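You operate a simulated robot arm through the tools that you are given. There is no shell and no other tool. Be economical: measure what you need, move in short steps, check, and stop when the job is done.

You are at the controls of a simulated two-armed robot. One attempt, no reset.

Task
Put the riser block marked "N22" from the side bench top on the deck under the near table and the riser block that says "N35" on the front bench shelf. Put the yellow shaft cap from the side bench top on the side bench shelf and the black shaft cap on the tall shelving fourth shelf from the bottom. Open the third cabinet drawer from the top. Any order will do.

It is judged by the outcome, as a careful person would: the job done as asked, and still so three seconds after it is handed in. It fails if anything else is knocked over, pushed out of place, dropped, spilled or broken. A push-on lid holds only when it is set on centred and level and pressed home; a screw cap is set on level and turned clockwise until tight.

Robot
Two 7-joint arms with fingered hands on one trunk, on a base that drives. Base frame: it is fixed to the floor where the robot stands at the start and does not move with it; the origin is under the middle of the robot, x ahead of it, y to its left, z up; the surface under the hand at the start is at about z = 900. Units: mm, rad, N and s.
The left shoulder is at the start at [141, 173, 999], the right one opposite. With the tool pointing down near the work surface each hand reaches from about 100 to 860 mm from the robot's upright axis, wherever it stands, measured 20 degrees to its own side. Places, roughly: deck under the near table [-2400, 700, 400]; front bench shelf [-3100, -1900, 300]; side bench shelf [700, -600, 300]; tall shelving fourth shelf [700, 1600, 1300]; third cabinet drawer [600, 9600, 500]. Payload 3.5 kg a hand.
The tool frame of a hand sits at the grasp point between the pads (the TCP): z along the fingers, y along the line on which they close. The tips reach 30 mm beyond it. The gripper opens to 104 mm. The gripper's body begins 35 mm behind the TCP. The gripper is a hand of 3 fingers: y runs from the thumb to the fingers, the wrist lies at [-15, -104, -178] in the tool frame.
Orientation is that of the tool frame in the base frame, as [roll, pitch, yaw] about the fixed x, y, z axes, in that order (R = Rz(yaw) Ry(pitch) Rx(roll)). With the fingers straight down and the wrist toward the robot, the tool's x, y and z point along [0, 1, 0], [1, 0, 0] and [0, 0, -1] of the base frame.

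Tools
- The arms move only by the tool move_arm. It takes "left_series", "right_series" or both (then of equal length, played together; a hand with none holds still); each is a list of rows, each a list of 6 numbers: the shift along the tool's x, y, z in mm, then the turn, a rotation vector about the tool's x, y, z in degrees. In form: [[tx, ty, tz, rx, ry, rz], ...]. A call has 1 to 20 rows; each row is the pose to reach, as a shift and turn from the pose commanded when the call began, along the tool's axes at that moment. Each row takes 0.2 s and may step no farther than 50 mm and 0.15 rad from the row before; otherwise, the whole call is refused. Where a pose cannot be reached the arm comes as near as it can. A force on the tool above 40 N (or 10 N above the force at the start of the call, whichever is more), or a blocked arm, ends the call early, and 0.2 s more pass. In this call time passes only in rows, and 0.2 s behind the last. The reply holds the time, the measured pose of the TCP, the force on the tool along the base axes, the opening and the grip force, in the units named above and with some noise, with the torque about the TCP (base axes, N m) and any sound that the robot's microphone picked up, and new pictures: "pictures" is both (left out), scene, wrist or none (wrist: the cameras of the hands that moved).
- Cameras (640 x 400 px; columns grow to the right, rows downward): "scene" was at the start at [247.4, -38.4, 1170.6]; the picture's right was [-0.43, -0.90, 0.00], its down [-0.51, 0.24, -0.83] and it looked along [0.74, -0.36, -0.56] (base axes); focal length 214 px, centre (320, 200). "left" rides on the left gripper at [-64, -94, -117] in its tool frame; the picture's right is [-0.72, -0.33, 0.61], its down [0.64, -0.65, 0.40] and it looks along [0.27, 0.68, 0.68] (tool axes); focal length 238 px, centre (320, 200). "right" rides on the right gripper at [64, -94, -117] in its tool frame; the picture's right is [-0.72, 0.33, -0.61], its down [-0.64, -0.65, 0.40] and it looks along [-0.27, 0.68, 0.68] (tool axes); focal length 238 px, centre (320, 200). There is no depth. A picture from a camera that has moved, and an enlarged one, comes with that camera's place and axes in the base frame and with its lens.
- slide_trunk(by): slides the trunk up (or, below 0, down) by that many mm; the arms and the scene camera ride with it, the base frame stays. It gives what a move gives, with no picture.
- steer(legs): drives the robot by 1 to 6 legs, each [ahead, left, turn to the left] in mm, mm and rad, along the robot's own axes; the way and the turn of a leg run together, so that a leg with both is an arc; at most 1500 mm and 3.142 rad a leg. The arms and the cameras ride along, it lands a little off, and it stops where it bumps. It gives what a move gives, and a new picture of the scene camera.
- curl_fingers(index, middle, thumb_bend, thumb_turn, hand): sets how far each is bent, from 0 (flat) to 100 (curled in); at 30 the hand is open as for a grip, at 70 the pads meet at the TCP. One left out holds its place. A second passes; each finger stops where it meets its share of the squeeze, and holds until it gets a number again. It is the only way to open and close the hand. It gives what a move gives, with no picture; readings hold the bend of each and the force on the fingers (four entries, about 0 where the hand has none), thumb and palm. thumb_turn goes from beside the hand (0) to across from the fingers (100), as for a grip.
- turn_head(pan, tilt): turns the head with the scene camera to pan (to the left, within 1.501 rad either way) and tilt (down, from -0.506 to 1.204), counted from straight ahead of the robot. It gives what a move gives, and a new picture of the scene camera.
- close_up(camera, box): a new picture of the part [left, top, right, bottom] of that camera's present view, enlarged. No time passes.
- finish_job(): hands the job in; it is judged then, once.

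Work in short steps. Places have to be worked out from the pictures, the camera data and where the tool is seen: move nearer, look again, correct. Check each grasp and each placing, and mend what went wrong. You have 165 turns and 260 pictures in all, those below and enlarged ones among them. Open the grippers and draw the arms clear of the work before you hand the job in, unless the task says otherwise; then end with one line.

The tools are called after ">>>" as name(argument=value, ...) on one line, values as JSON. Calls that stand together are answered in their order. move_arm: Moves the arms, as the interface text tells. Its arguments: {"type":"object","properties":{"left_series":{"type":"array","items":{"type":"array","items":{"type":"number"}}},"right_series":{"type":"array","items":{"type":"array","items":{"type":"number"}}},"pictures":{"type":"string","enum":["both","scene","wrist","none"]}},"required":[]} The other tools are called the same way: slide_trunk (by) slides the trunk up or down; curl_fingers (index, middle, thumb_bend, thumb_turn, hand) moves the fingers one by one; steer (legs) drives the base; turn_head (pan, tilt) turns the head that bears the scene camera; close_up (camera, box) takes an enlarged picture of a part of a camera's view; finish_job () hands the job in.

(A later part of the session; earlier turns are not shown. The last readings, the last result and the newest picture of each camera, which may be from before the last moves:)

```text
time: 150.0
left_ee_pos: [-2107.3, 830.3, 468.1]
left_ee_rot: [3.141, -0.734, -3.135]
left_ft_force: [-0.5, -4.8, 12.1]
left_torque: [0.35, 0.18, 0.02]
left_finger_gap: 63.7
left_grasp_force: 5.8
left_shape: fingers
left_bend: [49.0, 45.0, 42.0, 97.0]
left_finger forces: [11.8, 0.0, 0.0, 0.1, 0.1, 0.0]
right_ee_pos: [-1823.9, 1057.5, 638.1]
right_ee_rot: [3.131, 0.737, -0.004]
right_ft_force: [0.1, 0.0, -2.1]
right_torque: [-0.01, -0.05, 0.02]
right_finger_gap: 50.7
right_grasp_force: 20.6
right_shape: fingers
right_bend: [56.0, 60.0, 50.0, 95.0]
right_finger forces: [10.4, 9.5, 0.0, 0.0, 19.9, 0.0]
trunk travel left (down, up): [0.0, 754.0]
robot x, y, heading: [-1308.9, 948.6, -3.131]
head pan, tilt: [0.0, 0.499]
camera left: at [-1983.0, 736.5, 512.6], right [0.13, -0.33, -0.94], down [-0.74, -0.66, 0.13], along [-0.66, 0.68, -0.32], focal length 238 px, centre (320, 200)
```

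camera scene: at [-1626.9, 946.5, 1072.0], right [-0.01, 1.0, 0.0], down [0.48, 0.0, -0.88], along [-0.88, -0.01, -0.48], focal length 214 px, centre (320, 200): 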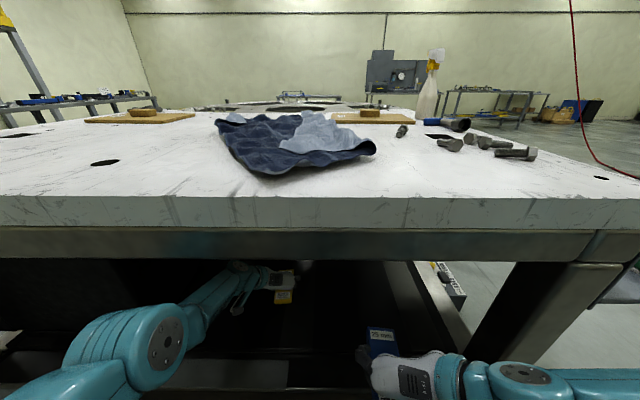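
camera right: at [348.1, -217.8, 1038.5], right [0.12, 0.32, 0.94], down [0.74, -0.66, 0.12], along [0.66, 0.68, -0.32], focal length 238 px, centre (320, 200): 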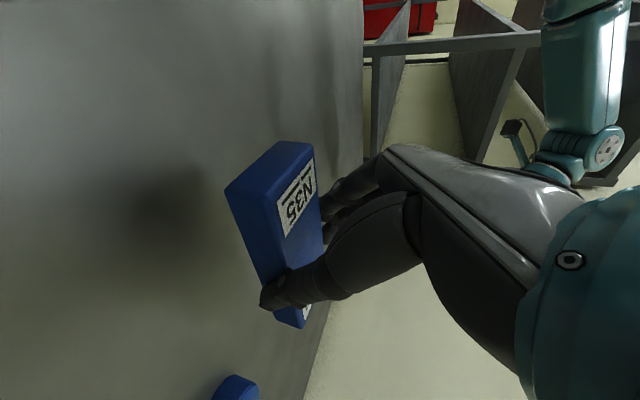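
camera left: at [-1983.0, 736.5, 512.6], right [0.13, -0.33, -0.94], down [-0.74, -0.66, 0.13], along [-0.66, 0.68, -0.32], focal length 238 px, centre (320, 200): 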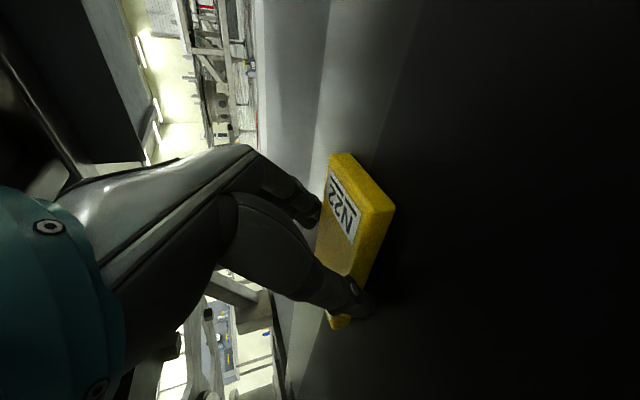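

The block is on the deck, with the index tip pressing something. I'll raise 5 mm and open fully, then withdraw upward.

>>> move_arm(left_series=[[4, 0, -4, 0, 0, 0]], pictures="none")

>>> curl_fingers(hand="left", index=30, middle=30, thumb_bend=30)

>>> move_arm(left_series=[[18, 0, -20, 0, 0, 0], [36, 0, -40, 0, 0, 0], [55, 0, -60, 0, 0, 0]], pictures="both")

```text
time: 150.4
left_ee_pos: [-2106.8, 831.7, 470.3]
left_ee_rot: [3.141, -0.727, -3.135]
left_ft_force: [-0.9, -1.4, 2.3]
left_torque: [0.08, 0.08, 0.04]
left_finger_gap: 67.6
left_grasp_force: 1.1
left_shape: fingers
left_bend: [46.0, 45.0, 42.0, 97.0]
left_finger forces: [2.4, 0.0, 0.0, 0.1, 0.1, 0.1]
right_ee_pos: [-1825.4, 1058.1, 638.8]
right_ee_rot: [3.13, 0.735, -0.006]
right_ft_force: [-0.6, -0.3, -2.1]
right_torque: [0.01, -0.02, 0.0]
right_finger_gap: 50.9
right_grasp_force: 20.0
right_shape: fingers
right_bend: [56.0, 60.0, 50.0, 95.0]
right_finger forces: [10.3, 9.5, 0.0, 0.0, 19.9, 0.0]
trunk travel left (down, up): [0.0, 754.0]
robot x, y, heading: [-1306.5, 951.8, -3.128]
head pan, tilt: [0.0, 0.499]
```

```text
time: 151.4
left_ee_pos: [-2110.0, 829.3, 472.8]
left_ee_rot: [-3.141, -0.733, -3.133]
left_ft_force: [-0.2, 0.1, -0.4]
left_torque: [-0.01, -0.01, 0.02]
left_finger_gap: 102.6
left_grasp_force: 0.1
left_shape: fingers
left_bend: [30.0, 30.0, 30.0, 97.0]
left_finger forces: [0.1, 0.1, 0.0, 0.0, 0.0, 0.1]
right_ee_pos: [-1823.8, 1056.8, 637.5]
right_ee_rot: [3.133, 0.735, -0.004]
right_ft_force: [1.0, 0.2, -1.7]
right_torque: [-0.05, -0.02, 0.02]
right_finger_gap: 50.9
right_grasp_force: 20.2
right_shape: fingers
right_bend: [56.0, 60.0, 50.0, 95.0]
right_finger forces: [10.4, 9.5, 0.0, 0.0, 20.0, 0.1]
trunk travel left (down, up): [0.0, 754.0]
robot x, y, heading: [-1309.4, 949.6, -3.135]
head pan, tilt: [0.0, 0.499]
```

```text
time: 152.2
left_ee_pos: [-2141.4, 832.0, 541.0]
left_ee_rot: [-3.141, -0.731, -3.134]
left_ft_force: [-0.2, -0.4, -0.2]
left_torque: [0.01, 0.02, -0.04]
left_finger_gap: 103.0
left_grasp_force: 0.1
left_shape: fingers
left_bend: [30.0, 30.0, 30.0, 97.0]
left_finger forces: [0.0, 0.0, 0.1, 0.0, 0.1, 0.1]
left hand out of reach, approached as far as the arm can: row 1, 2, 3
right_ee_pos: [-1824.9, 1058.1, 638.4]
right_ee_rot: [3.129, 0.738, -0.007]
right_ft_force: [-0.1, -0.4, -1.6]
right_torque: [0.0, -0.01, 0.01]
right_finger_gap: 51.0
right_grasp_force: 19.8
right_shape: fingers
right_bend: [56.0, 60.0, 50.0, 95.0]
right_finger forces: [10.3, 9.5, 0.0, 0.1, 20.0, 0.0]
trunk travel left (down, up): [0.0, 754.0]
robot x, y, heading: [-1305.9, 946.6, -3.131]
head pan, tilt: [0.0, 0.499]
camera scene: at [-1626.5, 946.5, 1072.2], right [-0.01, 1.0, 0.0], down [0.48, 0.0, -0.88], along [-0.88, -0.01, -0.48], focal length 214 px, centre (320, 200)
camera left: at [-2016.8, 737.6, 585.6], right [0.13, -0.33, -0.94], down [-0.74, -0.66, 0.13], along [-0.66, 0.68, -0.33], focal length 238 px, centre (320, 200)
```

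scene: 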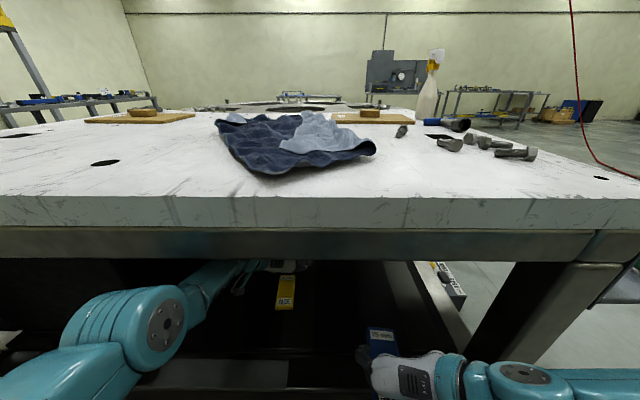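
left: 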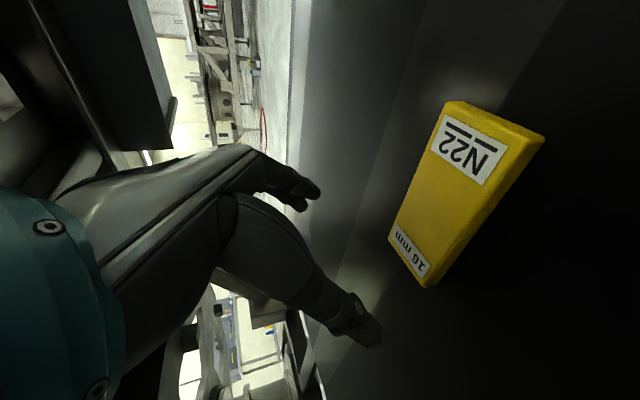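

N22 lies flat on the deck. I'll back out and drive toward the front bench to look at it.

>>> steer(legs=[[-500, 0, 0], [0, 1400, 0], [0, 1000, 0]])

>>> turn_head(pan=0.0, tilt=0.3)

```text
time: 165.3
left_ee_pos: [-1576.2, -1340.8, 537.6]
left_ee_rot: [3.13, -0.719, 3.141]
left_ft_force: [0.1, 0.6, 0.1]
left_torque: [-0.03, -0.01, -0.01]
left_finger_gap: 103.7
left_grasp_force: 0.1
left_shape: fingers
left_bend: [30.0, 30.0, 30.0, 98.0]
left_finger forces: [0.0, 0.0, 0.1, 0.0, 0.0, 0.1]
right_ee_pos: [-1270.3, -1135.6, 638.4]
right_ee_rot: [3.124, 0.738, 0.004]
right_ft_force: [0.6, 0.0, -2.5]
right_torque: [-0.03, -0.01, 0.0]
right_finger_gap: 51.0
right_grasp_force: 20.1
right_shape: fingers
right_bend: [57.0, 60.0, 50.0, 95.0]
right_finger forces: [10.4, 9.5, 0.0, 0.0, 20.1, 0.0]
trunk travel left (down, up): [0.0, 754.0]
robot x, y, heading: [-752.0, -1237.5, -3.117]
head pan, tilt: [0.0, 0.499]
stopped in leg 3: the robot was blocked; the commanded pose is now the measured one
camera scene: at [-1069.8, -1241.0, 1073.1], right [-0.02, 1.0, 0.0], down [0.48, 0.01, -0.88], along [-0.88, -0.02, -0.48], focal length 214 px, centre (320, 200)
```

scene: 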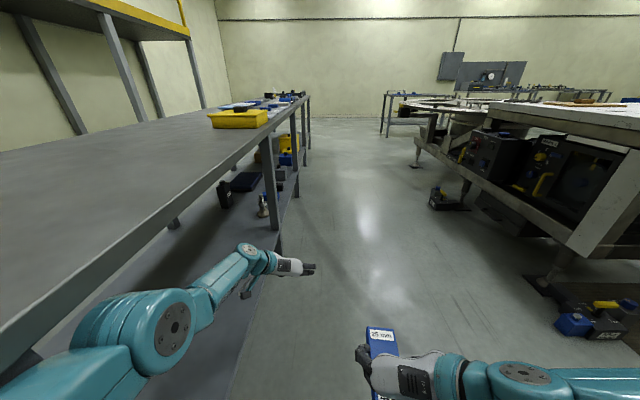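

```text
time: 166.1
left_ee_pos: [-1575.4, -1342.3, 536.4]
left_ee_rot: [3.132, -0.719, 3.141]
left_ft_force: [0.0, 0.9, 0.9]
left_torque: [-0.02, 0.01, -0.03]
left_finger_gap: 103.1
left_grasp_force: 0.0
left_shape: fingers
left_bend: [30.0, 30.0, 30.0, 98.0]
left_finger forces: [0.1, 0.0, 0.0, 0.0, 0.1, 0.1]
right_ee_pos: [-1270.4, -1135.9, 638.4]
right_ee_rot: [3.119, 0.738, 0.003]
right_ft_force: [-0.1, -0.9, -2.8]
right_torque: [-0.04, -0.01, -0.02]
right_finger_gap: 50.8
right_grasp_force: 19.6
right_shape: fingers
right_bend: [57.0, 60.0, 50.0, 95.0]
right_finger forces: [10.4, 9.5, 0.0, 0.0, 20.0, 0.0]
trunk travel left (down, up): [0.0, 754.0]
robot x, y, heading: [-752.7, -1237.2, -3.118]
head pan, tilt: [0.0, 0.3]
camera scene: at [-1072.8, -1240.2, 1091.0], right [-0.02, 1.0, -0.01], down [0.3, 0.0, -0.96], along [-0.96, -0.03, -0.29], focal length 214 px, centre (320, 200)
```

scene: 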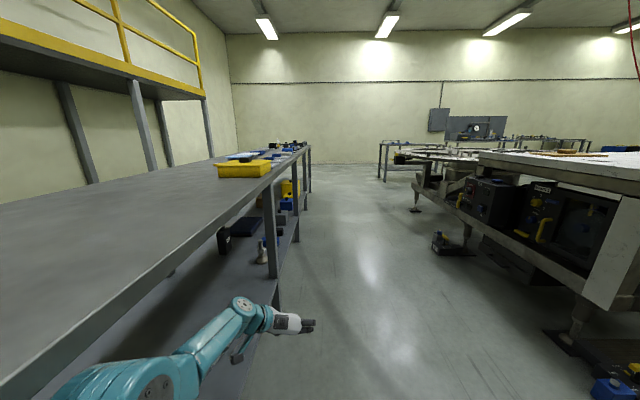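

The robot bumped the front bench, which runs along x with its face toward +y. I'll back away to the right, then turn to face it.

>>> steer(legs=[[0, -750, 0], [0, 0, 1.546]])

>>> turn_head(pan=-0.4, tilt=0.35)

```text
time: 174.0
left_ee_pos: [-643.3, -1308.3, 534.0]
left_ee_rot: [3.125, -0.717, -1.536]
left_ft_force: [0.1, -0.6, -0.9]
left_torque: [-0.02, -0.02, -0.03]
left_finger_gap: 103.5
left_grasp_force: 0.1
left_shape: fingers
left_bend: [30.0, 30.0, 30.0, 98.0]
left_finger forces: [0.0, 0.0, 0.0, 0.0, 0.0, 0.0]
right_ee_pos: [-859.8, -1008.4, 638.2]
right_ee_rot: [3.127, 0.736, 1.609]
right_ft_force: [-0.3, 0.1, -1.8]
right_torque: [-0.02, -0.04, 0.02]
right_finger_gap: 50.8
right_grasp_force: 19.5
right_shape: fingers
right_bend: [57.0, 60.0, 50.0, 95.0]
right_finger forces: [10.2, 9.3, 0.1, 0.0, 19.9, 0.1]
trunk travel left (down, up): [0.0, 754.0]
robot x, y, heading: [-776.0, -487.1, -1.517]
head pan, tilt: [0.0, 0.3]
camera scene: at [-757.7, -808.6, 1090.6], right [-1.0, -0.05, 0.0], down [-0.02, 0.3, -0.96], along [0.05, -0.95, -0.3], focal length 214 px, centre (320, 200)
```

scene: 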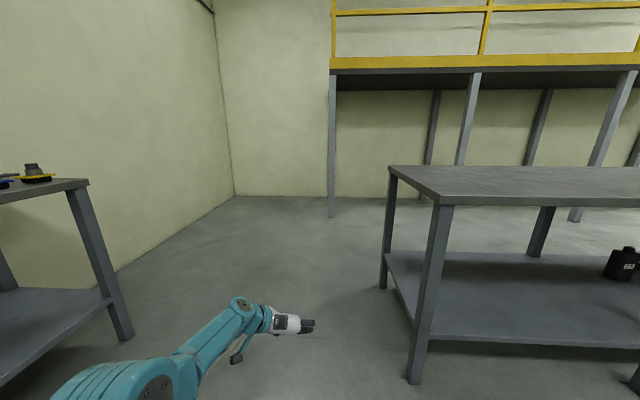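

```text
time: 174.9
left_ee_pos: [-643.5, -1308.1, 533.2]
left_ee_rot: [3.124, -0.716, -1.535]
left_ft_force: [-0.7, 0.4, 0.6]
left_torque: [0.02, -0.03, -0.04]
left_finger_gap: 103.3
left_grasp_force: 0.1
left_shape: fingers
left_bend: [30.0, 30.0, 30.0, 98.0]
left_finger forces: [0.1, 0.0, 0.0, 0.0, 0.0, 0.1]
right_ee_pos: [-859.1, -1009.2, 638.8]
right_ee_rot: [3.127, 0.735, 1.608]
right_ft_force: [-0.9, 0.0, -1.0]
right_torque: [0.01, 0.0, 0.04]
right_finger_gap: 51.1
right_grasp_force: 19.9
right_shape: fingers
right_bend: [57.0, 60.0, 50.0, 95.0]
right_finger forces: [10.3, 9.3, 0.0, 0.0, 19.9, 0.0]
trunk travel left (down, up): [0.0, 754.0]
robot x, y, heading: [-774.1, -486.4, -1.515]
head pan, tilt: [-0.4, 0.351]
camera scene: at [-794.2, -803.0, 1085.8], right [-0.94, 0.34, 0.0], down [0.12, 0.32, -0.94], along [-0.32, -0.88, -0.34], focal length 214 px, centre (320, 200)
```

scene: 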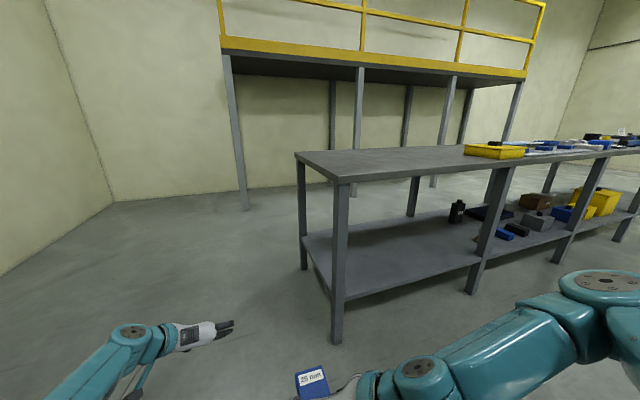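

The shelf bay between x≈-1150 and -2170 is free, front edge y≈-1530, z≈280. I'll retract the left arm and extend/lower the right arm here before driving in.

>>> move_arm(left_series=[[-22, 0, -37, 0, 0, 0], [-45, 0, -75, 0, 0, 0], [-67, 0, -112, 0, 0, 0], [-90, 0, -149, 0, 0, 0], [-112, 0, -187, 0, 0, 0], [-135, 0, -224, 0, 0, 0]], right_series=[[-1, 0, 41, 0, 0, 0], [-2, 0, 82, 0, 0, 0], [-3, 0, 124, 0, 0, 0], [-4, 0, 165, 0, 0, 0], [-5, 0, 207, 0, 0, 0], [-5, 0, 248, 0, 0, 0]], pictures="scene")

```text
time: 176.3
left_ee_pos: [-645.3, -1303.1, 522.4]
left_ee_rot: [3.122, -0.718, -1.535]
left_ft_force: [0.0, 0.2, 0.0]
left_torque: [-0.02, -0.03, 0.01]
left_finger_gap: 103.2
left_grasp_force: 0.1
left_shape: fingers
left_bend: [30.0, 30.0, 30.0, 98.0]
left_finger forces: [0.0, 0.1, 0.1, 0.0, 0.1, 0.1]
left hand out of reach, approached as far as the arm can: row 1, 2, 3, 4, 5, 6
right_ee_pos: [-844.0, -1195.8, 467.1]
right_ee_rot: [3.132, 0.715, 1.613]
right_ft_force: [0.2, -0.7, -2.0]
right_torque: [0.02, 0.01, 0.0]
right_finger_gap: 50.8
right_grasp_force: 20.1
right_shape: fingers
right_bend: [57.0, 61.0, 50.0, 95.0]
right_finger forces: [10.5, 9.5, 0.0, 0.0, 20.0, 0.0]
right hand out of reach, approached as far as the arm can: row 1, 2, 3, 4, 5, 6
trunk travel left (down, up): [0.0, 754.0]
robot x, y, heading: [-776.3, -485.8, -1.52]
head pan, tilt: [-0.4, 0.351]
camera scene: at [-794.3, -803.3, 1085.7], right [-0.94, 0.34, 0.0], down [0.12, 0.32, -0.94], along [-0.32, -0.88, -0.34], focal length 214 px, centre (320, 200)
```

scene: 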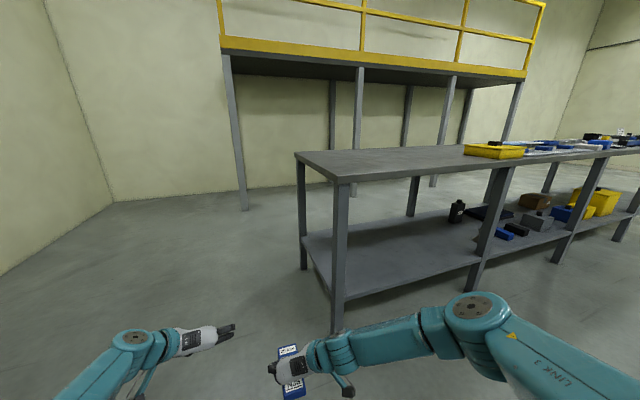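

The left arm won't retract from here, but its hand at z≈520 fits in the open bay above the shelf. I'll straighten the heading, drive alongside, then forward partway.

>>> steer(legs=[[0, 0, -0.05], [0, -875, 0], [340, 0, 0]])

>>> move_arm(right_series=[[0, 0, 0, 0, 0, 0]], pictures="wrist")

```text
time: 183.1
left_ee_pos: [-1561.9, -1655.4, 523.4]
left_ee_rot: [3.122, -0.718, -1.596]
left_ft_force: [0.4, -0.2, 0.2]
left_torque: [-0.02, 0.0, 0.02]
left_finger_gap: 103.0
left_grasp_force: 0.1
left_shape: fingers
left_bend: [30.0, 30.0, 30.0, 98.0]
left_finger forces: [0.1, 0.1, 0.0, 0.1, 0.0, 0.0]
right_ee_pos: [-1754.6, -1536.4, 468.8]
right_ee_rot: [3.132, 0.718, 1.55]
right_ft_force: [-0.6, 0.3, -2.1]
right_torque: [0.04, -0.02, -0.01]
right_finger_gap: 50.6
right_grasp_force: 20.8
right_shape: fingers
right_bend: [57.0, 61.0, 50.0, 95.0]
right_finger forces: [10.4, 9.3, 0.1, 0.0, 20.0, 0.1]
trunk travel left (down, up): [0.0, 754.0]
robot x, y, heading: [-1641.4, -834.4, -1.573]
head pan, tilt: [-0.4, 0.351]
camera scene: at [-1679.3, -1146.7, 1085.8], right [-0.92, 0.4, 0.0], down [0.14, 0.32, -0.94], along [-0.37, -0.86, -0.34], focal length 214 px, centre (320, 200)
```

scene: 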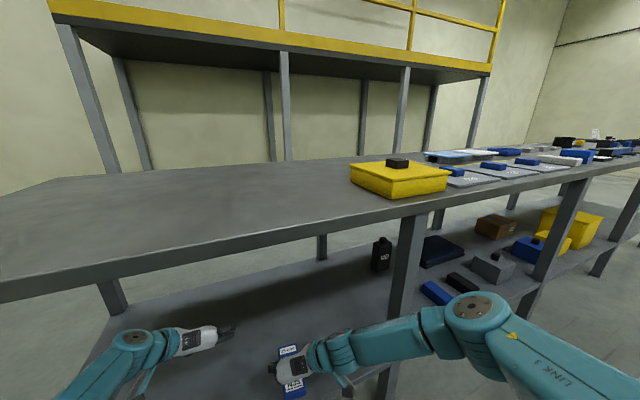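

```text
time: 183.5
left_ee_pos: [-1563.4, -1654.4, 524.1]
left_ee_rot: [3.122, -0.716, -1.594]
left_ft_force: [0.5, 0.2, 0.3]
left_torque: [-0.01, 0.03, 0.03]
left_finger_gap: 103.2
left_grasp_force: 0.1
left_shape: fingers
left_bend: [30.0, 30.0, 30.0, 98.0]
left_finger forces: [0.0, 0.0, 0.0, 0.1, 0.0, 0.1]
right_ee_pos: [-1754.6, -1535.3, 468.0]
right_ee_rot: [3.135, 0.717, 1.552]
right_ft_force: [-0.3, 0.6, -1.2]
right_torque: [0.01, -0.05, 0.04]
right_finger_gap: 50.7
right_grasp_force: 20.2
right_shape: fingers
right_bend: [57.0, 61.0, 50.0, 95.0]
right_finger forces: [10.4, 9.4, 0.0, 0.1, 20.0, 0.0]
trunk travel left (down, up): [0.0, 754.0]
robot x, y, heading: [-1641.7, -834.2, -1.577]
head pan, tilt: [-0.4, 0.351]
camera right: at [-1847.9, -1408.6, 513.6], right [0.32, -0.14, 0.94], down [-0.66, -0.74, 0.11], along [0.68, -0.66, -0.33], focal length 238 px, centre (320, 200)
```

right: 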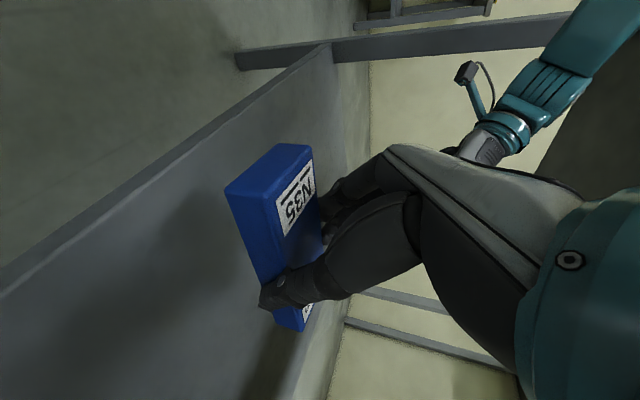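

The shelf edge is at y≈-1515. I'll shift 80 mm left to keep the right elbow off the leg and go 125 mm further in.

>>> steer(legs=[[0, 80, 0], [125, 0, 0]])

>>> move_arm(right_series=[[20, 0, 23, 0, 0, 0], [40, 0, 45, 0, 0, 0], [54, 0, 61, 0, 0, 0], [67, 0, 76, 0, 0, 0]], pictures="wrist")

```text
time: 185.4
left_ee_pos: [-1482.1, -1778.7, 524.1]
left_ee_rot: [3.124, -0.717, -1.598]
left_ft_force: [0.0, -0.4, 0.0]
left_torque: [0.02, 0.06, 0.0]
left_finger_gap: 103.1
left_grasp_force: 0.1
left_shape: fingers
left_bend: [30.0, 30.0, 30.0, 98.0]
left_finger forces: [0.0, 0.1, 0.1, 0.0, 0.0, 0.0]
right_ee_pos: [-1675.2, -1661.1, 468.7]
right_ee_rot: [3.131, 0.717, 1.551]
right_ft_force: [0.5, -0.2, -3.0]
right_torque: [0.01, -0.03, -0.02]
right_finger_gap: 50.7
right_grasp_force: 19.9
right_shape: fingers
right_bend: [57.0, 61.0, 50.0, 95.0]
right_finger forces: [10.5, 9.4, 0.1, 0.0, 20.0, 0.0]
trunk travel left (down, up): [0.0, 754.0]
robot x, y, heading: [-1560.0, -956.3, -1.575]
head pan, tilt: [-0.4, 0.351]
camera scene: at [-1599.5, -1271.5, 1085.8], right [-0.92, 0.4, 0.0], down [0.14, 0.32, -0.94], along [-0.37, -0.86, -0.34], focal length 214 px, centre (320, 200)
```

scene: 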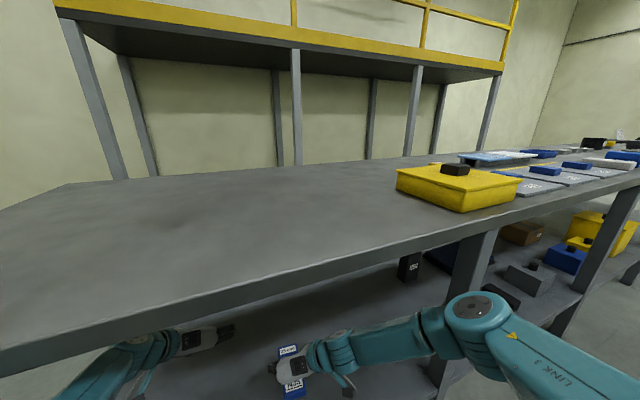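

```text
time: 186.4
left_ee_pos: [-1484.0, -1779.9, 523.4]
left_ee_rot: [3.124, -0.717, -1.597]
left_ft_force: [-0.3, 0.4, 0.1]
left_torque: [-0.02, -0.02, -0.04]
left_finger_gap: 103.3
left_grasp_force: 0.1
left_shape: fingers
left_bend: [30.0, 30.0, 30.0, 98.0]
left_finger forces: [0.0, 0.0, 0.0, 0.0, 0.1, 0.0]
right_ee_pos: [-1673.1, -1683.8, 386.7]
right_ee_rot: [3.131, 0.708, 1.552]
right_ft_force: [0.4, -0.9, -2.6]
right_torque: [0.01, -0.01, 0.0]
right_finger_gap: 51.0
right_grasp_force: 19.5
right_shape: fingers
right_bend: [57.0, 61.0, 50.0, 95.0]
right_finger forces: [10.4, 9.5, 0.0, 0.0, 19.9, 0.0]
right hand out of reach, approached as far as the arm can: row 1, 2, 3, 4
trunk travel left (down, up): [0.0, 754.0]
robot x, y, heading: [-1561.8, -958.2, -1.578]
head pan, tilt: [-0.4, 0.351]
camera right: at [-1766.3, -1558.2, 433.0], right [0.32, -0.15, 0.94], down [-0.66, -0.74, 0.11], along [0.68, -0.65, -0.34], focal length 238 px, centre (320, 200)
```

right: 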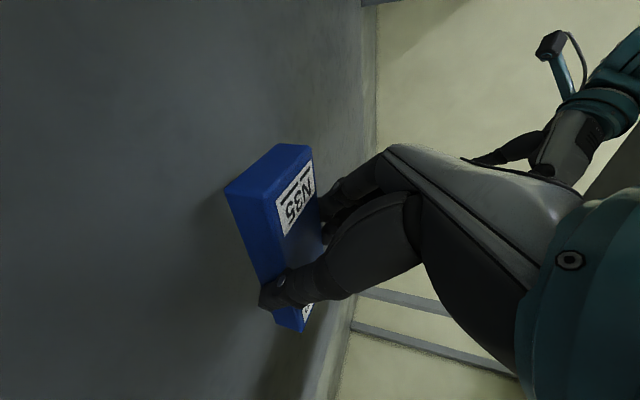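

Still above the shelf; I'll lower until contact.

>>> move_arm(right_series=[[13, 0, 15, 0, 0, 0], [22, 0, 26, 0, 0, 0], [26, 0, 30, 0, 0, 0], [29, 0, 34, 0, 0, 0], [32, 0, 38, 0, 0, 0], [35, 0, 41, 0, 0, 0], [38, 0, 45, 0, 0, 0], [41, 0, 49, 0, 0, 0], [44, 0, 53, 0, 0, 0], [47, 0, 57, 0, 0, 0], [50, 0, 61, 0, 0, 0]], pictures="wrist")

```text
time: 188.8
left_ee_pos: [-1483.3, -1780.5, 523.5]
left_ee_rot: [3.123, -0.717, -1.598]
left_ft_force: [-0.2, 0.3, 0.5]
left_torque: [0.04, -0.03, -0.01]
left_finger_gap: 103.3
left_grasp_force: 0.1
left_shape: fingers
left_bend: [30.0, 30.0, 30.0, 98.0]
left_finger forces: [0.0, 0.0, 0.1, 0.0, 0.0, 0.1]
right_ee_pos: [-1669.0, -1675.4, 355.5]
right_ee_rot: [3.134, 0.718, 1.551]
right_ft_force: [-0.2, 0.4, -2.0]
right_torque: [0.01, -0.02, -0.01]
right_finger_gap: 50.8
right_grasp_force: 19.6
right_shape: fingers
right_bend: [57.0, 61.0, 50.0, 95.0]
right_finger forces: [10.5, 9.3, 0.0, 0.1, 19.8, 0.1]
right hand out of reach, approached as far as the arm can: row 2, 3, 4, 5, 6, 7, 8, 9, 10, 11
trunk travel left (down, up): [0.0, 754.0]
robot x, y, heading: [-1559.4, -955.9, -1.58]
head pan, tilt: [-0.4, 0.351]
camera right: at [-1761.2, -1547.3, 399.7], right [0.32, -0.14, 0.94], down [-0.66, -0.74, 0.11], along [0.68, -0.66, -0.33], focal length 238 px, centre (320, 200)
```

right: 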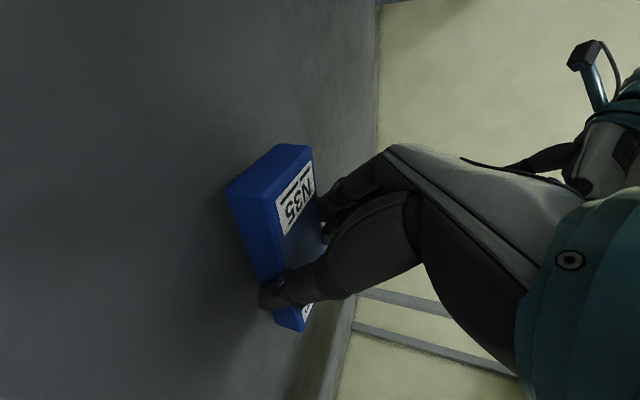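

The arm limits at z≈355 without contact. I'll try further out while lowering.

>>> move_arm(right_series=[[-20, 0, 22, 0, 0, 0], [-28, 0, 42, 0, 0, 0], [-25, 0, 54, 0, 0, 0], [-20, 0, 60, 0, 0, 0], [-16, 0, 65, 0, 0, 0], [-12, 0, 70, 0, 0, 0]], pictures="none")

```text
time: 190.2
left_ee_pos: [-1482.8, -1779.9, 524.6]
left_ee_rot: [3.123, -0.716, -1.597]
left_ft_force: [-1.2, -0.6, 0.1]
left_torque: [0.0, -0.01, 0.03]
left_finger_gap: 103.3
left_grasp_force: 0.1
left_shape: fingers
left_bend: [30.0, 30.0, 30.0, 98.0]
left_finger forces: [0.0, 0.0, 0.0, 0.0, 0.0, 0.0]
right_ee_pos: [-1665.8, -1685.9, 369.5]
right_ee_rot: [3.131, 0.718, 1.55]
right_ft_force: [0.4, 0.0, -1.3]
right_torque: [-0.01, 0.0, -0.02]
right_finger_gap: 50.9
right_grasp_force: 19.6
right_shape: fingers
right_bend: [57.0, 61.0, 50.0, 95.0]
right_finger forces: [10.5, 9.3, 0.0, 0.0, 19.9, 0.0]
right hand out of reach, approached as far as the arm can: row 1, 2, 3, 4, 5, 6
trunk travel left (down, up): [0.0, 754.0]
robot x, y, heading: [-1559.6, -959.7, -1.58]
head pan, tilt: [-0.4, 0.351]
```

Going outward raises it, so I'll try inward and down.

>>> move_arm(right_series=[[25, 0, -16, 0, 0, 0], [50, 0, -20, 0, 0, 0], [70, 0, -12, 0, 0, 0], [82, 0, 0, 0, 0, 0], [92, 0, 12, 0, 0, 0]], pictures="none")

```text
time: 191.4
left_ee_pos: [-1483.5, -1779.5, 524.4]
left_ee_rot: [3.123, -0.719, -1.597]
left_ft_force: [0.5, 0.2, 0.4]
left_torque: [-0.03, 0.01, -0.01]
left_finger_gap: 103.3
left_grasp_force: 0.0
left_shape: fingers
left_bend: [30.0, 30.0, 30.0, 98.0]
left_finger forces: [0.0, 0.0, 0.0, 0.0, 0.1, 0.0]
right_ee_pos: [-1665.0, -1663.7, 346.9]
right_ee_rot: [3.13, 0.714, 1.548]
right_ft_force: [0.0, -0.1, -2.4]
right_torque: [0.03, -0.03, 0.0]
right_finger_gap: 50.9
right_grasp_force: 20.0
right_shape: fingers
right_bend: [57.0, 61.0, 50.0, 95.0]
right_finger forces: [10.5, 9.3, 0.1, 0.0, 19.9, 0.1]
right hand out of reach, approached as far as the arm can: row 1, 2, 3, 4, 5
trunk travel left (down, up): [0.0, 754.0]
robot x, y, heading: [-1561.1, -956.2, -1.574]
head pan, tilt: [-0.4, 0.351]
```

Lower as it comes inward (347). I'll continue inward and down.

>>> move_arm(right_series=[[21, 0, -6, 0, 0, 0], [43, 0, -11, 0, 0, 0], [64, 0, -17, 0, 0, 0], [86, 0, -20, 0, 0, 0], [100, 0, -14, 0, 0, 0], [108, 0, -5, 0, 0, 0]], pictures="wrist")

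```text
time: 192.8
left_ee_pos: [-1481.9, -1779.5, 524.2]
left_ee_rot: [3.12, -0.716, -1.595]
left_ft_force: [0.3, 0.3, 0.1]
left_torque: [0.03, -0.04, 0.0]
left_finger_gap: 103.5
left_grasp_force: 0.1
left_shape: fingers
left_bend: [30.0, 30.0, 30.0, 98.0]
left_finger forces: [0.0, 0.1, 0.1, 0.0, 0.0, 0.0]
right_ee_pos: [-1665.2, -1663.7, 345.9]
right_ee_rot: [3.132, 0.713, 1.549]
right_ft_force: [0.5, 0.1, -1.8]
right_torque: [-0.01, 0.02, -0.01]
right_finger_gap: 50.9
right_grasp_force: 19.9
right_shape: fingers
right_bend: [57.0, 61.0, 50.0, 95.0]
right_finger forces: [10.5, 9.3, 0.0, 0.1, 19.9, 0.1]
right hand out of reach, approached as far as the arm can: row 1, 2, 3, 4, 5, 6
trunk travel left (down, up): [0.0, 754.0]
robot x, y, heading: [-1557.9, -954.9, -1.576]
head pan, tilt: [-0.4, 0.351]
camera right: at [-1757.1, -1536.6, 391.6], right [0.32, -0.15, 0.94], down [-0.67, -0.74, 0.11], along [0.68, -0.66, -0.33], focal length 238 px, centre (320, 200)
```

right: 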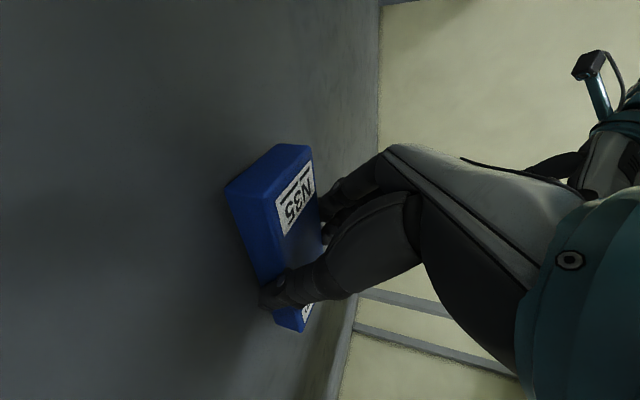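

Stuck at 346. I'll yaw the hand 30° toward its natural direction, keeping the block level, then lower again.

>>> move_arm(right_series=[[0, 0, 0, 4.9, 0, 5.7], [0, 0, 0, 9.8, 0, 11.3], [0, 0, 0, 14.7, 0, 17], [0, 0, 0, 19.6, 0, 22.7], [4, 0, 4, 19.6, 0, 22.7], [7, 0, 8, 19.6, 0, 22.7], [10, 0, 12, 19.6, 0, 22.7], [13, 0, 15, 19.6, 0, 22.7], [16, 0, 19, 19.6, 0, 22.7], [20, 0, 23, 19.6, 0, 22.7]], pictures="wrist")

```text
time: 195.0
left_ee_pos: [-1482.8, -1779.8, 524.1]
left_ee_rot: [3.123, -0.717, -1.598]
left_ft_force: [0.3, -0.3, -0.6]
left_torque: [0.02, -0.04, -0.01]
left_finger_gap: 103.3
left_grasp_force: 0.2
left_shape: fingers
left_bend: [30.0, 30.0, 30.0, 98.0]
left_finger forces: [0.0, 0.1, 0.0, 0.0, 0.0, 0.0]
right_ee_pos: [-1663.3, -1691.5, 348.9]
right_ee_rot: [-3.1, 0.666, 1.098]
right_ft_force: [-0.4, 0.0, -1.9]
right_torque: [0.0, -0.02, 0.01]
right_finger_gap: 50.8
right_grasp_force: 19.7
right_shape: fingers
right_bend: [57.0, 61.0, 49.0, 95.0]
right_finger forces: [10.5, 9.0, 0.0, 0.0, 19.6, 0.0]
right hand out of reach, approached as far as the arm can: row 1, 2, 3, 4, 5, 6, 7, 8, 9, 10
trunk travel left (down, up): [0.0, 754.0]
robot x, y, heading: [-1559.7, -955.2, -1.585]
head pan, tilt: [-0.4, 0.351]
camera right: at [-1687.4, -1538.5, 403.6], right [0.22, -0.34, 0.92], down [-0.93, -0.35, 0.1], along [0.29, -0.87, -0.39], focal length 238 px, centre (320, 200)
```

right: 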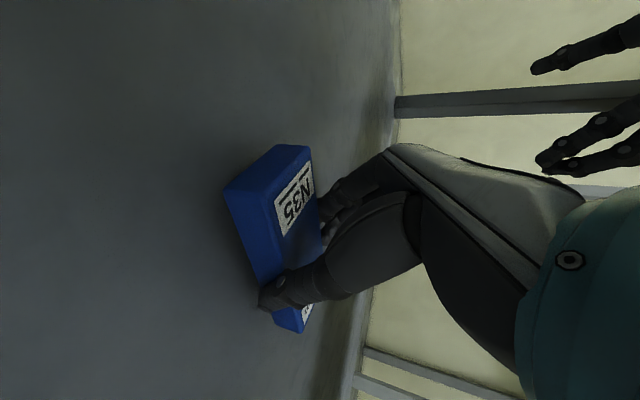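

The arm is at full stretch about 10 mm short. Reducing the hand tilt by ~9° raises the wrist relative to the TCP, so I'll do that while lowering until contact.

>>> move_arm(right_series=[[3, 0, 4, 0, 3, 0], [6, 0, 8, 0, 6, 0], [9, 0, 12, 0, 9, 0], [13, 0, 17, 0, 9, 0], [17, 0, 22, 0, 9, 0], [20, 0, 26, 0, 9, 0]], pictures="wrist")

```text
time: 196.4
left_ee_pos: [-1482.1, -1779.6, 523.6]
left_ee_rot: [3.124, -0.719, -1.597]
left_ft_force: [0.4, -1.1, 0.0]
left_torque: [-0.02, 0.01, -0.01]
left_finger_gap: 103.3
left_grasp_force: 0.1
left_shape: fingers
left_bend: [30.0, 30.0, 30.0, 98.0]
left_finger forces: [0.0, 0.0, 0.0, 0.0, 0.0, 0.0]
right_ee_pos: [-1654.7, -1683.0, 346.8]
right_ee_rot: [-3.105, 0.508, 1.093]
right_ft_force: [-1.4, -0.9, 1.3]
right_torque: [-0.21, 0.11, -0.04]
right_finger_gap: 50.7
right_grasp_force: 20.1
right_shape: fingers
right_bend: [57.0, 61.0, 49.0, 95.0]
right_finger forces: [9.6, 10.5, 0.1, 0.0, 20.6, 0.0]
right hand out of reach, approached as far as the arm can: row 1, 2, 3, 4, 5, 6
trunk travel left (down, up): [0.0, 754.0]
robot x, y, heading: [-1561.9, -957.0, -1.577]
head pan, tilt: [-0.4, 0.351]
camera right: at [-1682.6, -1538.9, 419.9], right [0.16, -0.46, 0.88], down [-0.94, -0.35, -0.02], along [0.32, -0.82, -0.48], focal length 238 px, centre (320, 200)
```

right: 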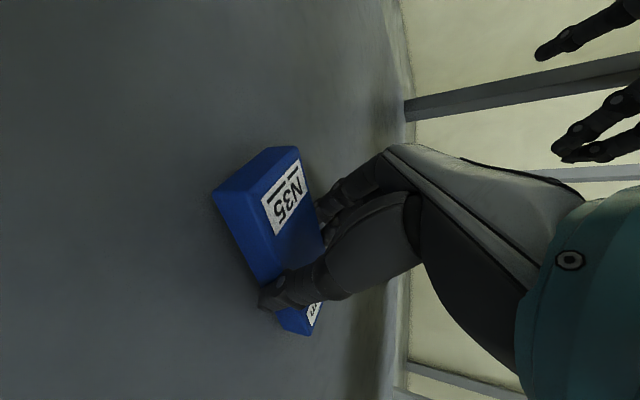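

A few newtons of support now: the nose is touching the shelf at ~300. I'll press gently lower with slightly less tilt so the block pivots level in the grip.

>>> move_arm(right_series=[[1, 0, 3, 0, 3, 0], [2, 0, 6, 0, 6, 0], [4, 0, 9, 0, 8, 0], [5, 0, 12, 0, 10, 0], [6, 0, 15, 0, 12, 0]], pictures="wrist")

```text
time: 197.6
left_ee_pos: [-1483.1, -1779.5, 524.0]
left_ee_rot: [3.122, -0.717, -1.597]
left_ft_force: [1.0, 0.2, 0.1]
left_torque: [0.03, -0.02, 0.0]
left_finger_gap: 103.3
left_grasp_force: 0.1
left_shape: fingers
left_bend: [30.0, 30.0, 30.0, 98.0]
left_finger forces: [0.1, 0.0, 0.1, 0.0, 0.1, 0.1]
right_ee_pos: [-1643.1, -1668.2, 360.2]
right_ee_rot: [-3.11, 0.296, 1.084]
right_ft_force: [0.0, -0.2, -0.8]
right_torque: [-0.13, 0.01, -0.03]
right_finger_gap: 51.0
right_grasp_force: 20.3
right_shape: fingers
right_bend: [57.0, 61.0, 49.0, 95.0]
right_finger forces: [10.2, 10.3, 0.0, 0.1, 20.3, 0.0]
right hand out of reach, approached as far as the arm can: row 1, 2, 3, 4, 5
trunk travel left (down, up): [0.0, 754.0]
robot x, y, heading: [-1561.3, -958.8, -1.581]
head pan, tilt: [-0.4, 0.351]
camera right: at [-1677.9, -1539.5, 455.7], right [0.07, -0.61, 0.79], down [-0.93, -0.33, -0.18], along [0.37, -0.72, -0.59], focal length 238 px, centre (320, 200)
```

right: 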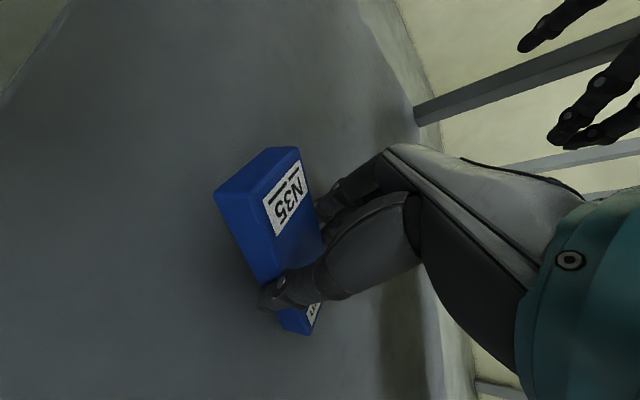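

The wrist is at its lowest, so tilting up only raises the TCP. Level at z≈346 leaves the block about 10 mm over the shelf. I'll return to the level tilt and get as low as possible.

>>> move_arm(right_series=[[-3, 0, 4, 0, -6, 0], [-6, 0, 8, 0, -12, 0], [-9, 0, 12, 0, -18, 0], [-12, 0, 17, 0, -23, 0], [-12, 0, 24, 0, -23, 0]], pictures="wrist")

```text
time: 198.8
left_ee_pos: [-1482.7, -1779.7, 523.7]
left_ee_rot: [3.123, -0.719, -1.597]
left_ft_force: [0.5, 0.1, 0.4]
left_torque: [0.02, 0.0, -0.03]
left_finger_gap: 103.4
left_grasp_force: 0.1
left_shape: fingers
left_bend: [30.0, 30.0, 30.0, 98.0]
left_finger forces: [0.0, 0.0, 0.0, 0.0, 0.0, 0.0]
right_ee_pos: [-1652.6, -1688.3, 346.8]
right_ee_rot: [-3.099, 0.63, 1.099]
right_ft_force: [-0.6, -0.4, -1.7]
right_torque: [-0.01, -0.02, -0.02]
right_finger_gap: 50.4
right_grasp_force: 18.6
right_shape: fingers
right_bend: [58.0, 61.0, 49.0, 95.0]
right_finger forces: [9.9, 8.9, 0.0, 0.1, 18.6, 0.0]
right hand out of reach, approached as far as the arm can: row 3, 4, 5
trunk travel left (down, up): [0.0, 754.0]
robot x, y, heading: [-1561.9, -956.7, -1.58]
head pan, tilt: [-0.4, 0.351]
camera right: at [-1677.2, -1537.6, 406.1], right [0.21, -0.36, 0.91], down [-0.93, -0.35, 0.08], along [0.29, -0.86, -0.41], focal length 238 px, centre (320, 200)
```

right: 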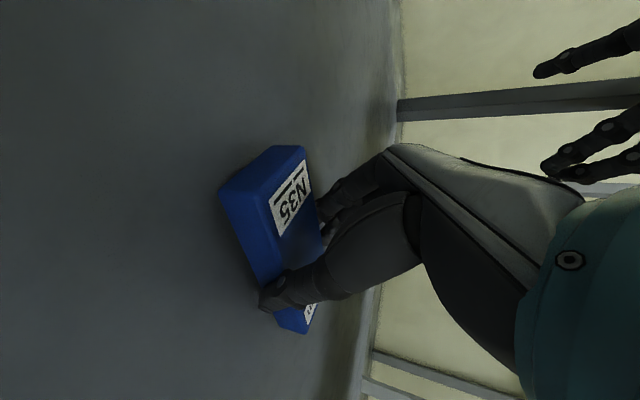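

I'll try once more inward and down from this pose before releasing.

>>> move_arm(right_series=[[15, 0, -3, 0, 0, 0], [30, 0, -6, 0, 0, 0], [44, 0, -7, 0, 0, 0], [47, 0, -3, 0, 0, 0]], pictures="none")

```text
time: 199.8
left_ee_pos: [-1482.4, -1778.9, 525.4]
left_ee_rot: [3.124, -0.719, -1.595]
left_ft_force: [-0.1, 0.1, -0.4]
left_torque: [0.03, -0.01, 0.01]
left_finger_gap: 103.2
left_grasp_force: 0.0
left_shape: fingers
left_bend: [30.0, 30.0, 30.0, 98.0]
left_finger forces: [0.1, 0.0, 0.0, 0.1, 0.1, 0.0]
right_ee_pos: [-1643.1, -1672.1, 337.6]
right_ee_rot: [-3.101, 0.63, 1.099]
right_ft_force: [-3.3, -3.7, 11.3]
right_torque: [-0.45, -0.04, -0.05]
right_finger_gap: 50.6
right_grasp_force: 21.1
right_shape: fingers
right_bend: [58.0, 61.0, 49.0, 95.0]
right_finger forces: [11.0, 10.0, 0.0, 0.0, 20.8, 0.0]
right hand out of reach, approached as far as the arm can: row 2, 3, 4
trunk travel left (down, up): [0.0, 754.0]
robot x, y, heading: [-1560.7, -952.3, -1.579]
head pan, tilt: [-0.4, 0.351]
```

Contact: 13 N of support at z≈338. I'll release in two stages.

>>> curl_fingers(hand="right", index=50, middle=52, thumb_bend=43)

>>> curl_fingers(hand="right", index=30, middle=30, thumb_bend=30)

>>> move_arm(right_series=[[-12, 0, -16, 0, 0, 0], [-24, 0, -32, 0, 0, 0], [-36, 0, -48, 0, 0, 0], [-48, 0, -64, 0, 0, 0]], pictures="both")

```text
time: 200.8
left_ee_pos: [-1482.5, -1779.4, 524.2]
left_ee_rot: [3.123, -0.717, -1.596]
left_ft_force: [-0.5, 0.0, 0.1]
left_torque: [0.0, 0.01, 0.02]
left_finger_gap: 103.2
left_grasp_force: 0.1
left_shape: fingers
left_bend: [30.0, 30.0, 30.0, 98.0]
left_finger forces: [0.1, 0.1, 0.1, 0.1, 0.1, 0.0]
right_ee_pos: [-1642.5, -1671.8, 335.3]
right_ee_rot: [-3.096, 0.626, 1.102]
right_ft_force: [-0.1, 0.3, -0.7]
right_torque: [0.01, 0.0, 0.04]
right_finger_gap: 61.5
right_grasp_force: 0.0
right_shape: fingers
right_bend: [50.0, 52.0, 42.0, 97.0]
right_finger forces: [0.0, 0.0, 0.1, 0.0, 0.5, 0.0]
trunk travel left (down, up): [0.0, 754.0]
robot x, y, heading: [-1559.8, -957.7, -1.58]
head pan, tilt: [-0.4, 0.351]
```

```text
time: 201.8
left_ee_pos: [-1482.2, -1780.6, 523.4]
left_ee_rot: [3.126, -0.717, -1.598]
left_ft_force: [0.8, 0.0, -0.4]
left_torque: [0.01, 0.04, -0.01]
left_finger_gap: 103.2
left_grasp_force: 0.0
left_shape: fingers
left_bend: [30.0, 30.0, 30.0, 98.0]
left_finger forces: [0.0, 0.1, 0.0, 0.0, 0.0, 0.0]
right_ee_pos: [-1644.3, -1671.4, 336.0]
right_ee_rot: [-3.098, 0.626, 1.1]
right_ft_force: [-0.6, 0.5, -0.3]
right_torque: [0.03, -0.01, 0.0]
right_finger_gap: 103.0
right_grasp_force: 0.1
right_shape: fingers
right_bend: [30.0, 30.0, 30.0, 97.0]
right_finger forces: [0.1, 0.1, 0.0, 0.0, 0.0, 0.1]
trunk travel left (down, up): [0.0, 754.0]
robot x, y, heading: [-1559.8, -955.8, -1.586]
head pan, tilt: [-0.4, 0.351]
```

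```text
time: 202.8
left_ee_pos: [-1482.2, -1781.5, 524.0]
left_ee_rot: [3.123, -0.717, -1.597]
left_ft_force: [0.7, -0.4, -0.9]
left_torque: [-0.03, 0.02, 0.04]
left_finger_gap: 103.0
left_grasp_force: 0.0
left_shape: fingers
left_bend: [30.0, 30.0, 30.0, 98.0]
left_finger forces: [0.0, 0.0, 0.1, 0.0, 0.1, 0.0]
right_ee_pos: [-1633.1, -1697.2, 364.9]
right_ee_rot: [-3.1, 0.633, 1.098]
right_ft_force: [-0.4, 0.3, -0.2]
right_torque: [-0.03, 0.03, -0.01]
right_finger_gap: 102.7
right_grasp_force: 0.0
right_shape: fingers
right_bend: [30.0, 30.0, 30.0, 97.0]
right_finger forces: [0.0, 0.0, 0.0, 0.0, 0.0, 0.1]
right hand out of reach, approached as far as the arm can: row 1, 2, 3, 4
trunk travel left (down, up): [0.0, 754.0]
robot x, y, heading: [-1563.2, -958.1, -1.578]
head pan, tilt: [-0.4, 0.351]
camera scene: at [-1599.5, -1271.2, 1085.9], right [-0.92, 0.4, 0.0], down [0.14, 0.32, -0.94], along [-0.37, -0.86, -0.34], focal length 214 px, centre (320, 200)
camera right: at [-1657.4, -1546.7, 424.8], right [0.21, -0.36, 0.91], down [-0.93, -0.35, 0.07], along [0.29, -0.86, -0.41], focal length 238 px, centre (320, 200)
```

scene: 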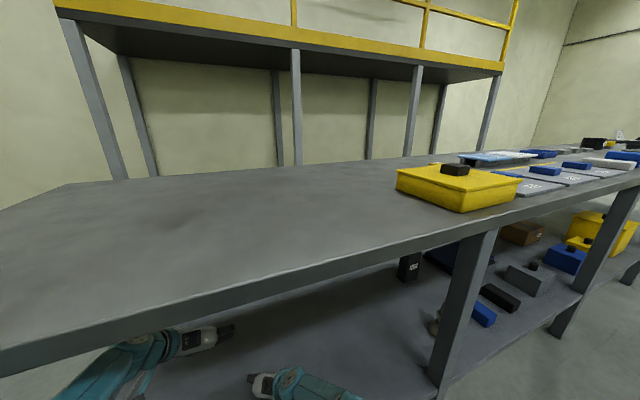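
right: 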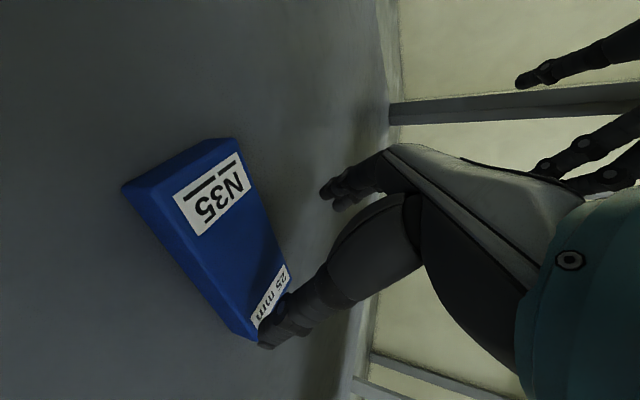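

N35 lies flat on the shelf. I'll raise the trunk 70 mm to clear it, then back out.

>>> slide_trunk(by=70)

>>> steer(legs=[[-500, 0, 0]])

>>> turn_head(pan=0.0, tilt=0.5)

```text
time: 203.9
left_ee_pos: [-1482.6, -1780.6, 656.4]
left_ee_rot: [3.124, -0.812, -1.598]
left_ft_force: [-0.4, -0.3, 0.5]
left_torque: [0.0, 0.0, -0.03]
left_finger_gap: 103.4
left_grasp_force: 0.1
left_shape: fingers
left_bend: [30.0, 30.0, 30.0, 98.0]
left_finger forces: [0.0, 0.0, 0.1, 0.0, 0.0, 0.1]
right_ee_pos: [-1634.7, -1712.5, 491.1]
right_ee_rot: [3.127, 0.715, 1.064]
right_ft_force: [-0.2, -0.1, -0.3]
right_torque: [-0.01, -0.01, 0.01]
right_finger_gap: 103.0
right_grasp_force: 0.0
right_shape: fingers
right_bend: [30.0, 30.0, 30.0, 97.0]
right_finger forces: [0.0, 0.0, 0.0, 0.1, 0.1, 0.1]
trunk travel left (down, up): [-70.0, 684.0]
robot x, y, heading: [-1558.0, -956.4, -1.58]
head pan, tilt: [-0.4, 0.351]
```

```text
time: 206.8
left_ee_pos: [-1473.5, -1281.0, 660.6]
left_ee_rot: [3.127, -0.817, -1.593]
left_ft_force: [0.0, 0.1, 0.0]
left_torque: [-0.02, -0.03, 0.02]
left_finger_gap: 103.3
left_grasp_force: 0.0
left_shape: fingers
left_bend: [30.0, 30.0, 30.0, 98.0]
left_finger forces: [0.0, 0.1, 0.0, 0.0, 0.0, 0.0]
right_ee_pos: [-1626.8, -1214.6, 492.6]
right_ee_rot: [3.129, 0.715, 1.07]
right_ft_force: [0.7, -0.7, 1.0]
right_torque: [-0.02, -0.01, -0.02]
right_finger_gap: 102.8
right_grasp_force: 0.0
right_shape: fingers
right_bend: [30.0, 30.0, 30.0, 97.0]
right_finger forces: [0.0, 0.1, 0.0, 0.0, 0.0, 0.1]
trunk travel left (down, up): [-70.0, 684.0]
robot x, y, heading: [-1559.2, -458.9, -1.572]
head pan, tilt: [-0.4, 0.351]
camera scene: at [-1594.8, -728.3, 1161.3], right [-0.92, 0.39, 0.0], down [0.13, 0.32, -0.94], along [-0.37, -0.86, -0.34], focal length 214 px, centre (320, 200)
```

scene: 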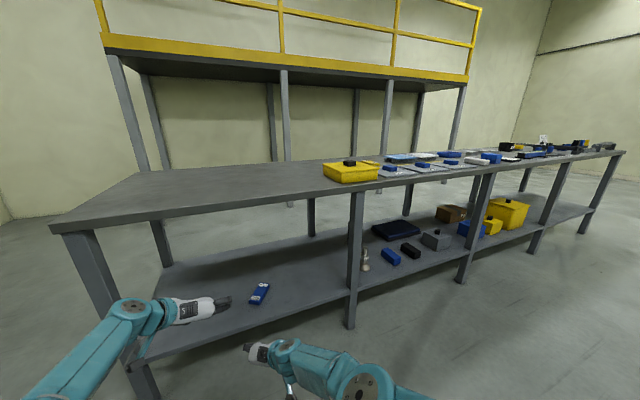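

```text
time: 207.7
left_ee_pos: [-1474.6, -1282.3, 660.3]
left_ee_rot: [3.124, -0.817, -1.592]
left_ft_force: [-0.6, -0.3, 0.1]
left_torque: [0.04, 0.0, 0.0]
left_finger_gap: 103.3
left_grasp_force: 0.2
left_shape: fingers
left_bend: [30.0, 30.0, 30.0, 98.0]
left_finger forces: [0.0, 0.0, 0.1, 0.0, 0.0, 0.0]
right_ee_pos: [-1626.9, -1214.1, 492.6]
right_ee_rot: [3.129, 0.714, 1.07]
right_ft_force: [-0.3, -0.6, 0.9]
right_torque: [0.02, 0.02, 0.02]
right_finger_gap: 103.1
right_grasp_force: 0.1
right_shape: fingers
right_bend: [30.0, 30.0, 30.0, 97.0]
right_finger forces: [0.0, 0.0, 0.1, 0.1, 0.0, 0.0]
trunk travel left (down, up): [-70.0, 684.0]
robot x, y, heading: [-1555.6, -458.4, -1.571]
head pan, tilt: [0.0, 0.499]
camera scene: at [-1558.7, -733.8, 1147.6], right [-1.0, 0.0, 0.0], down [0.0, 0.48, -0.88], along [0.0, -0.88, -0.48], focal length 214 px, centre (320, 200)
```

scene: 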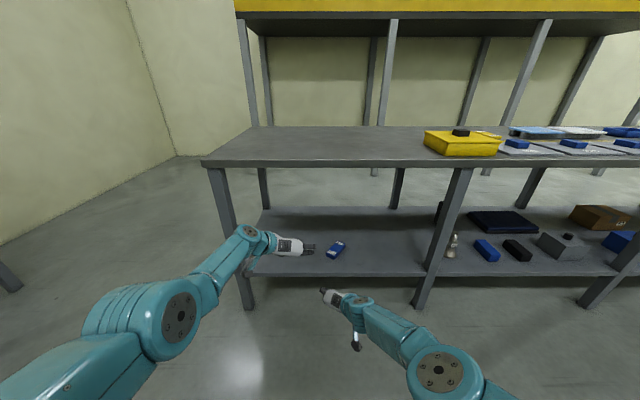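

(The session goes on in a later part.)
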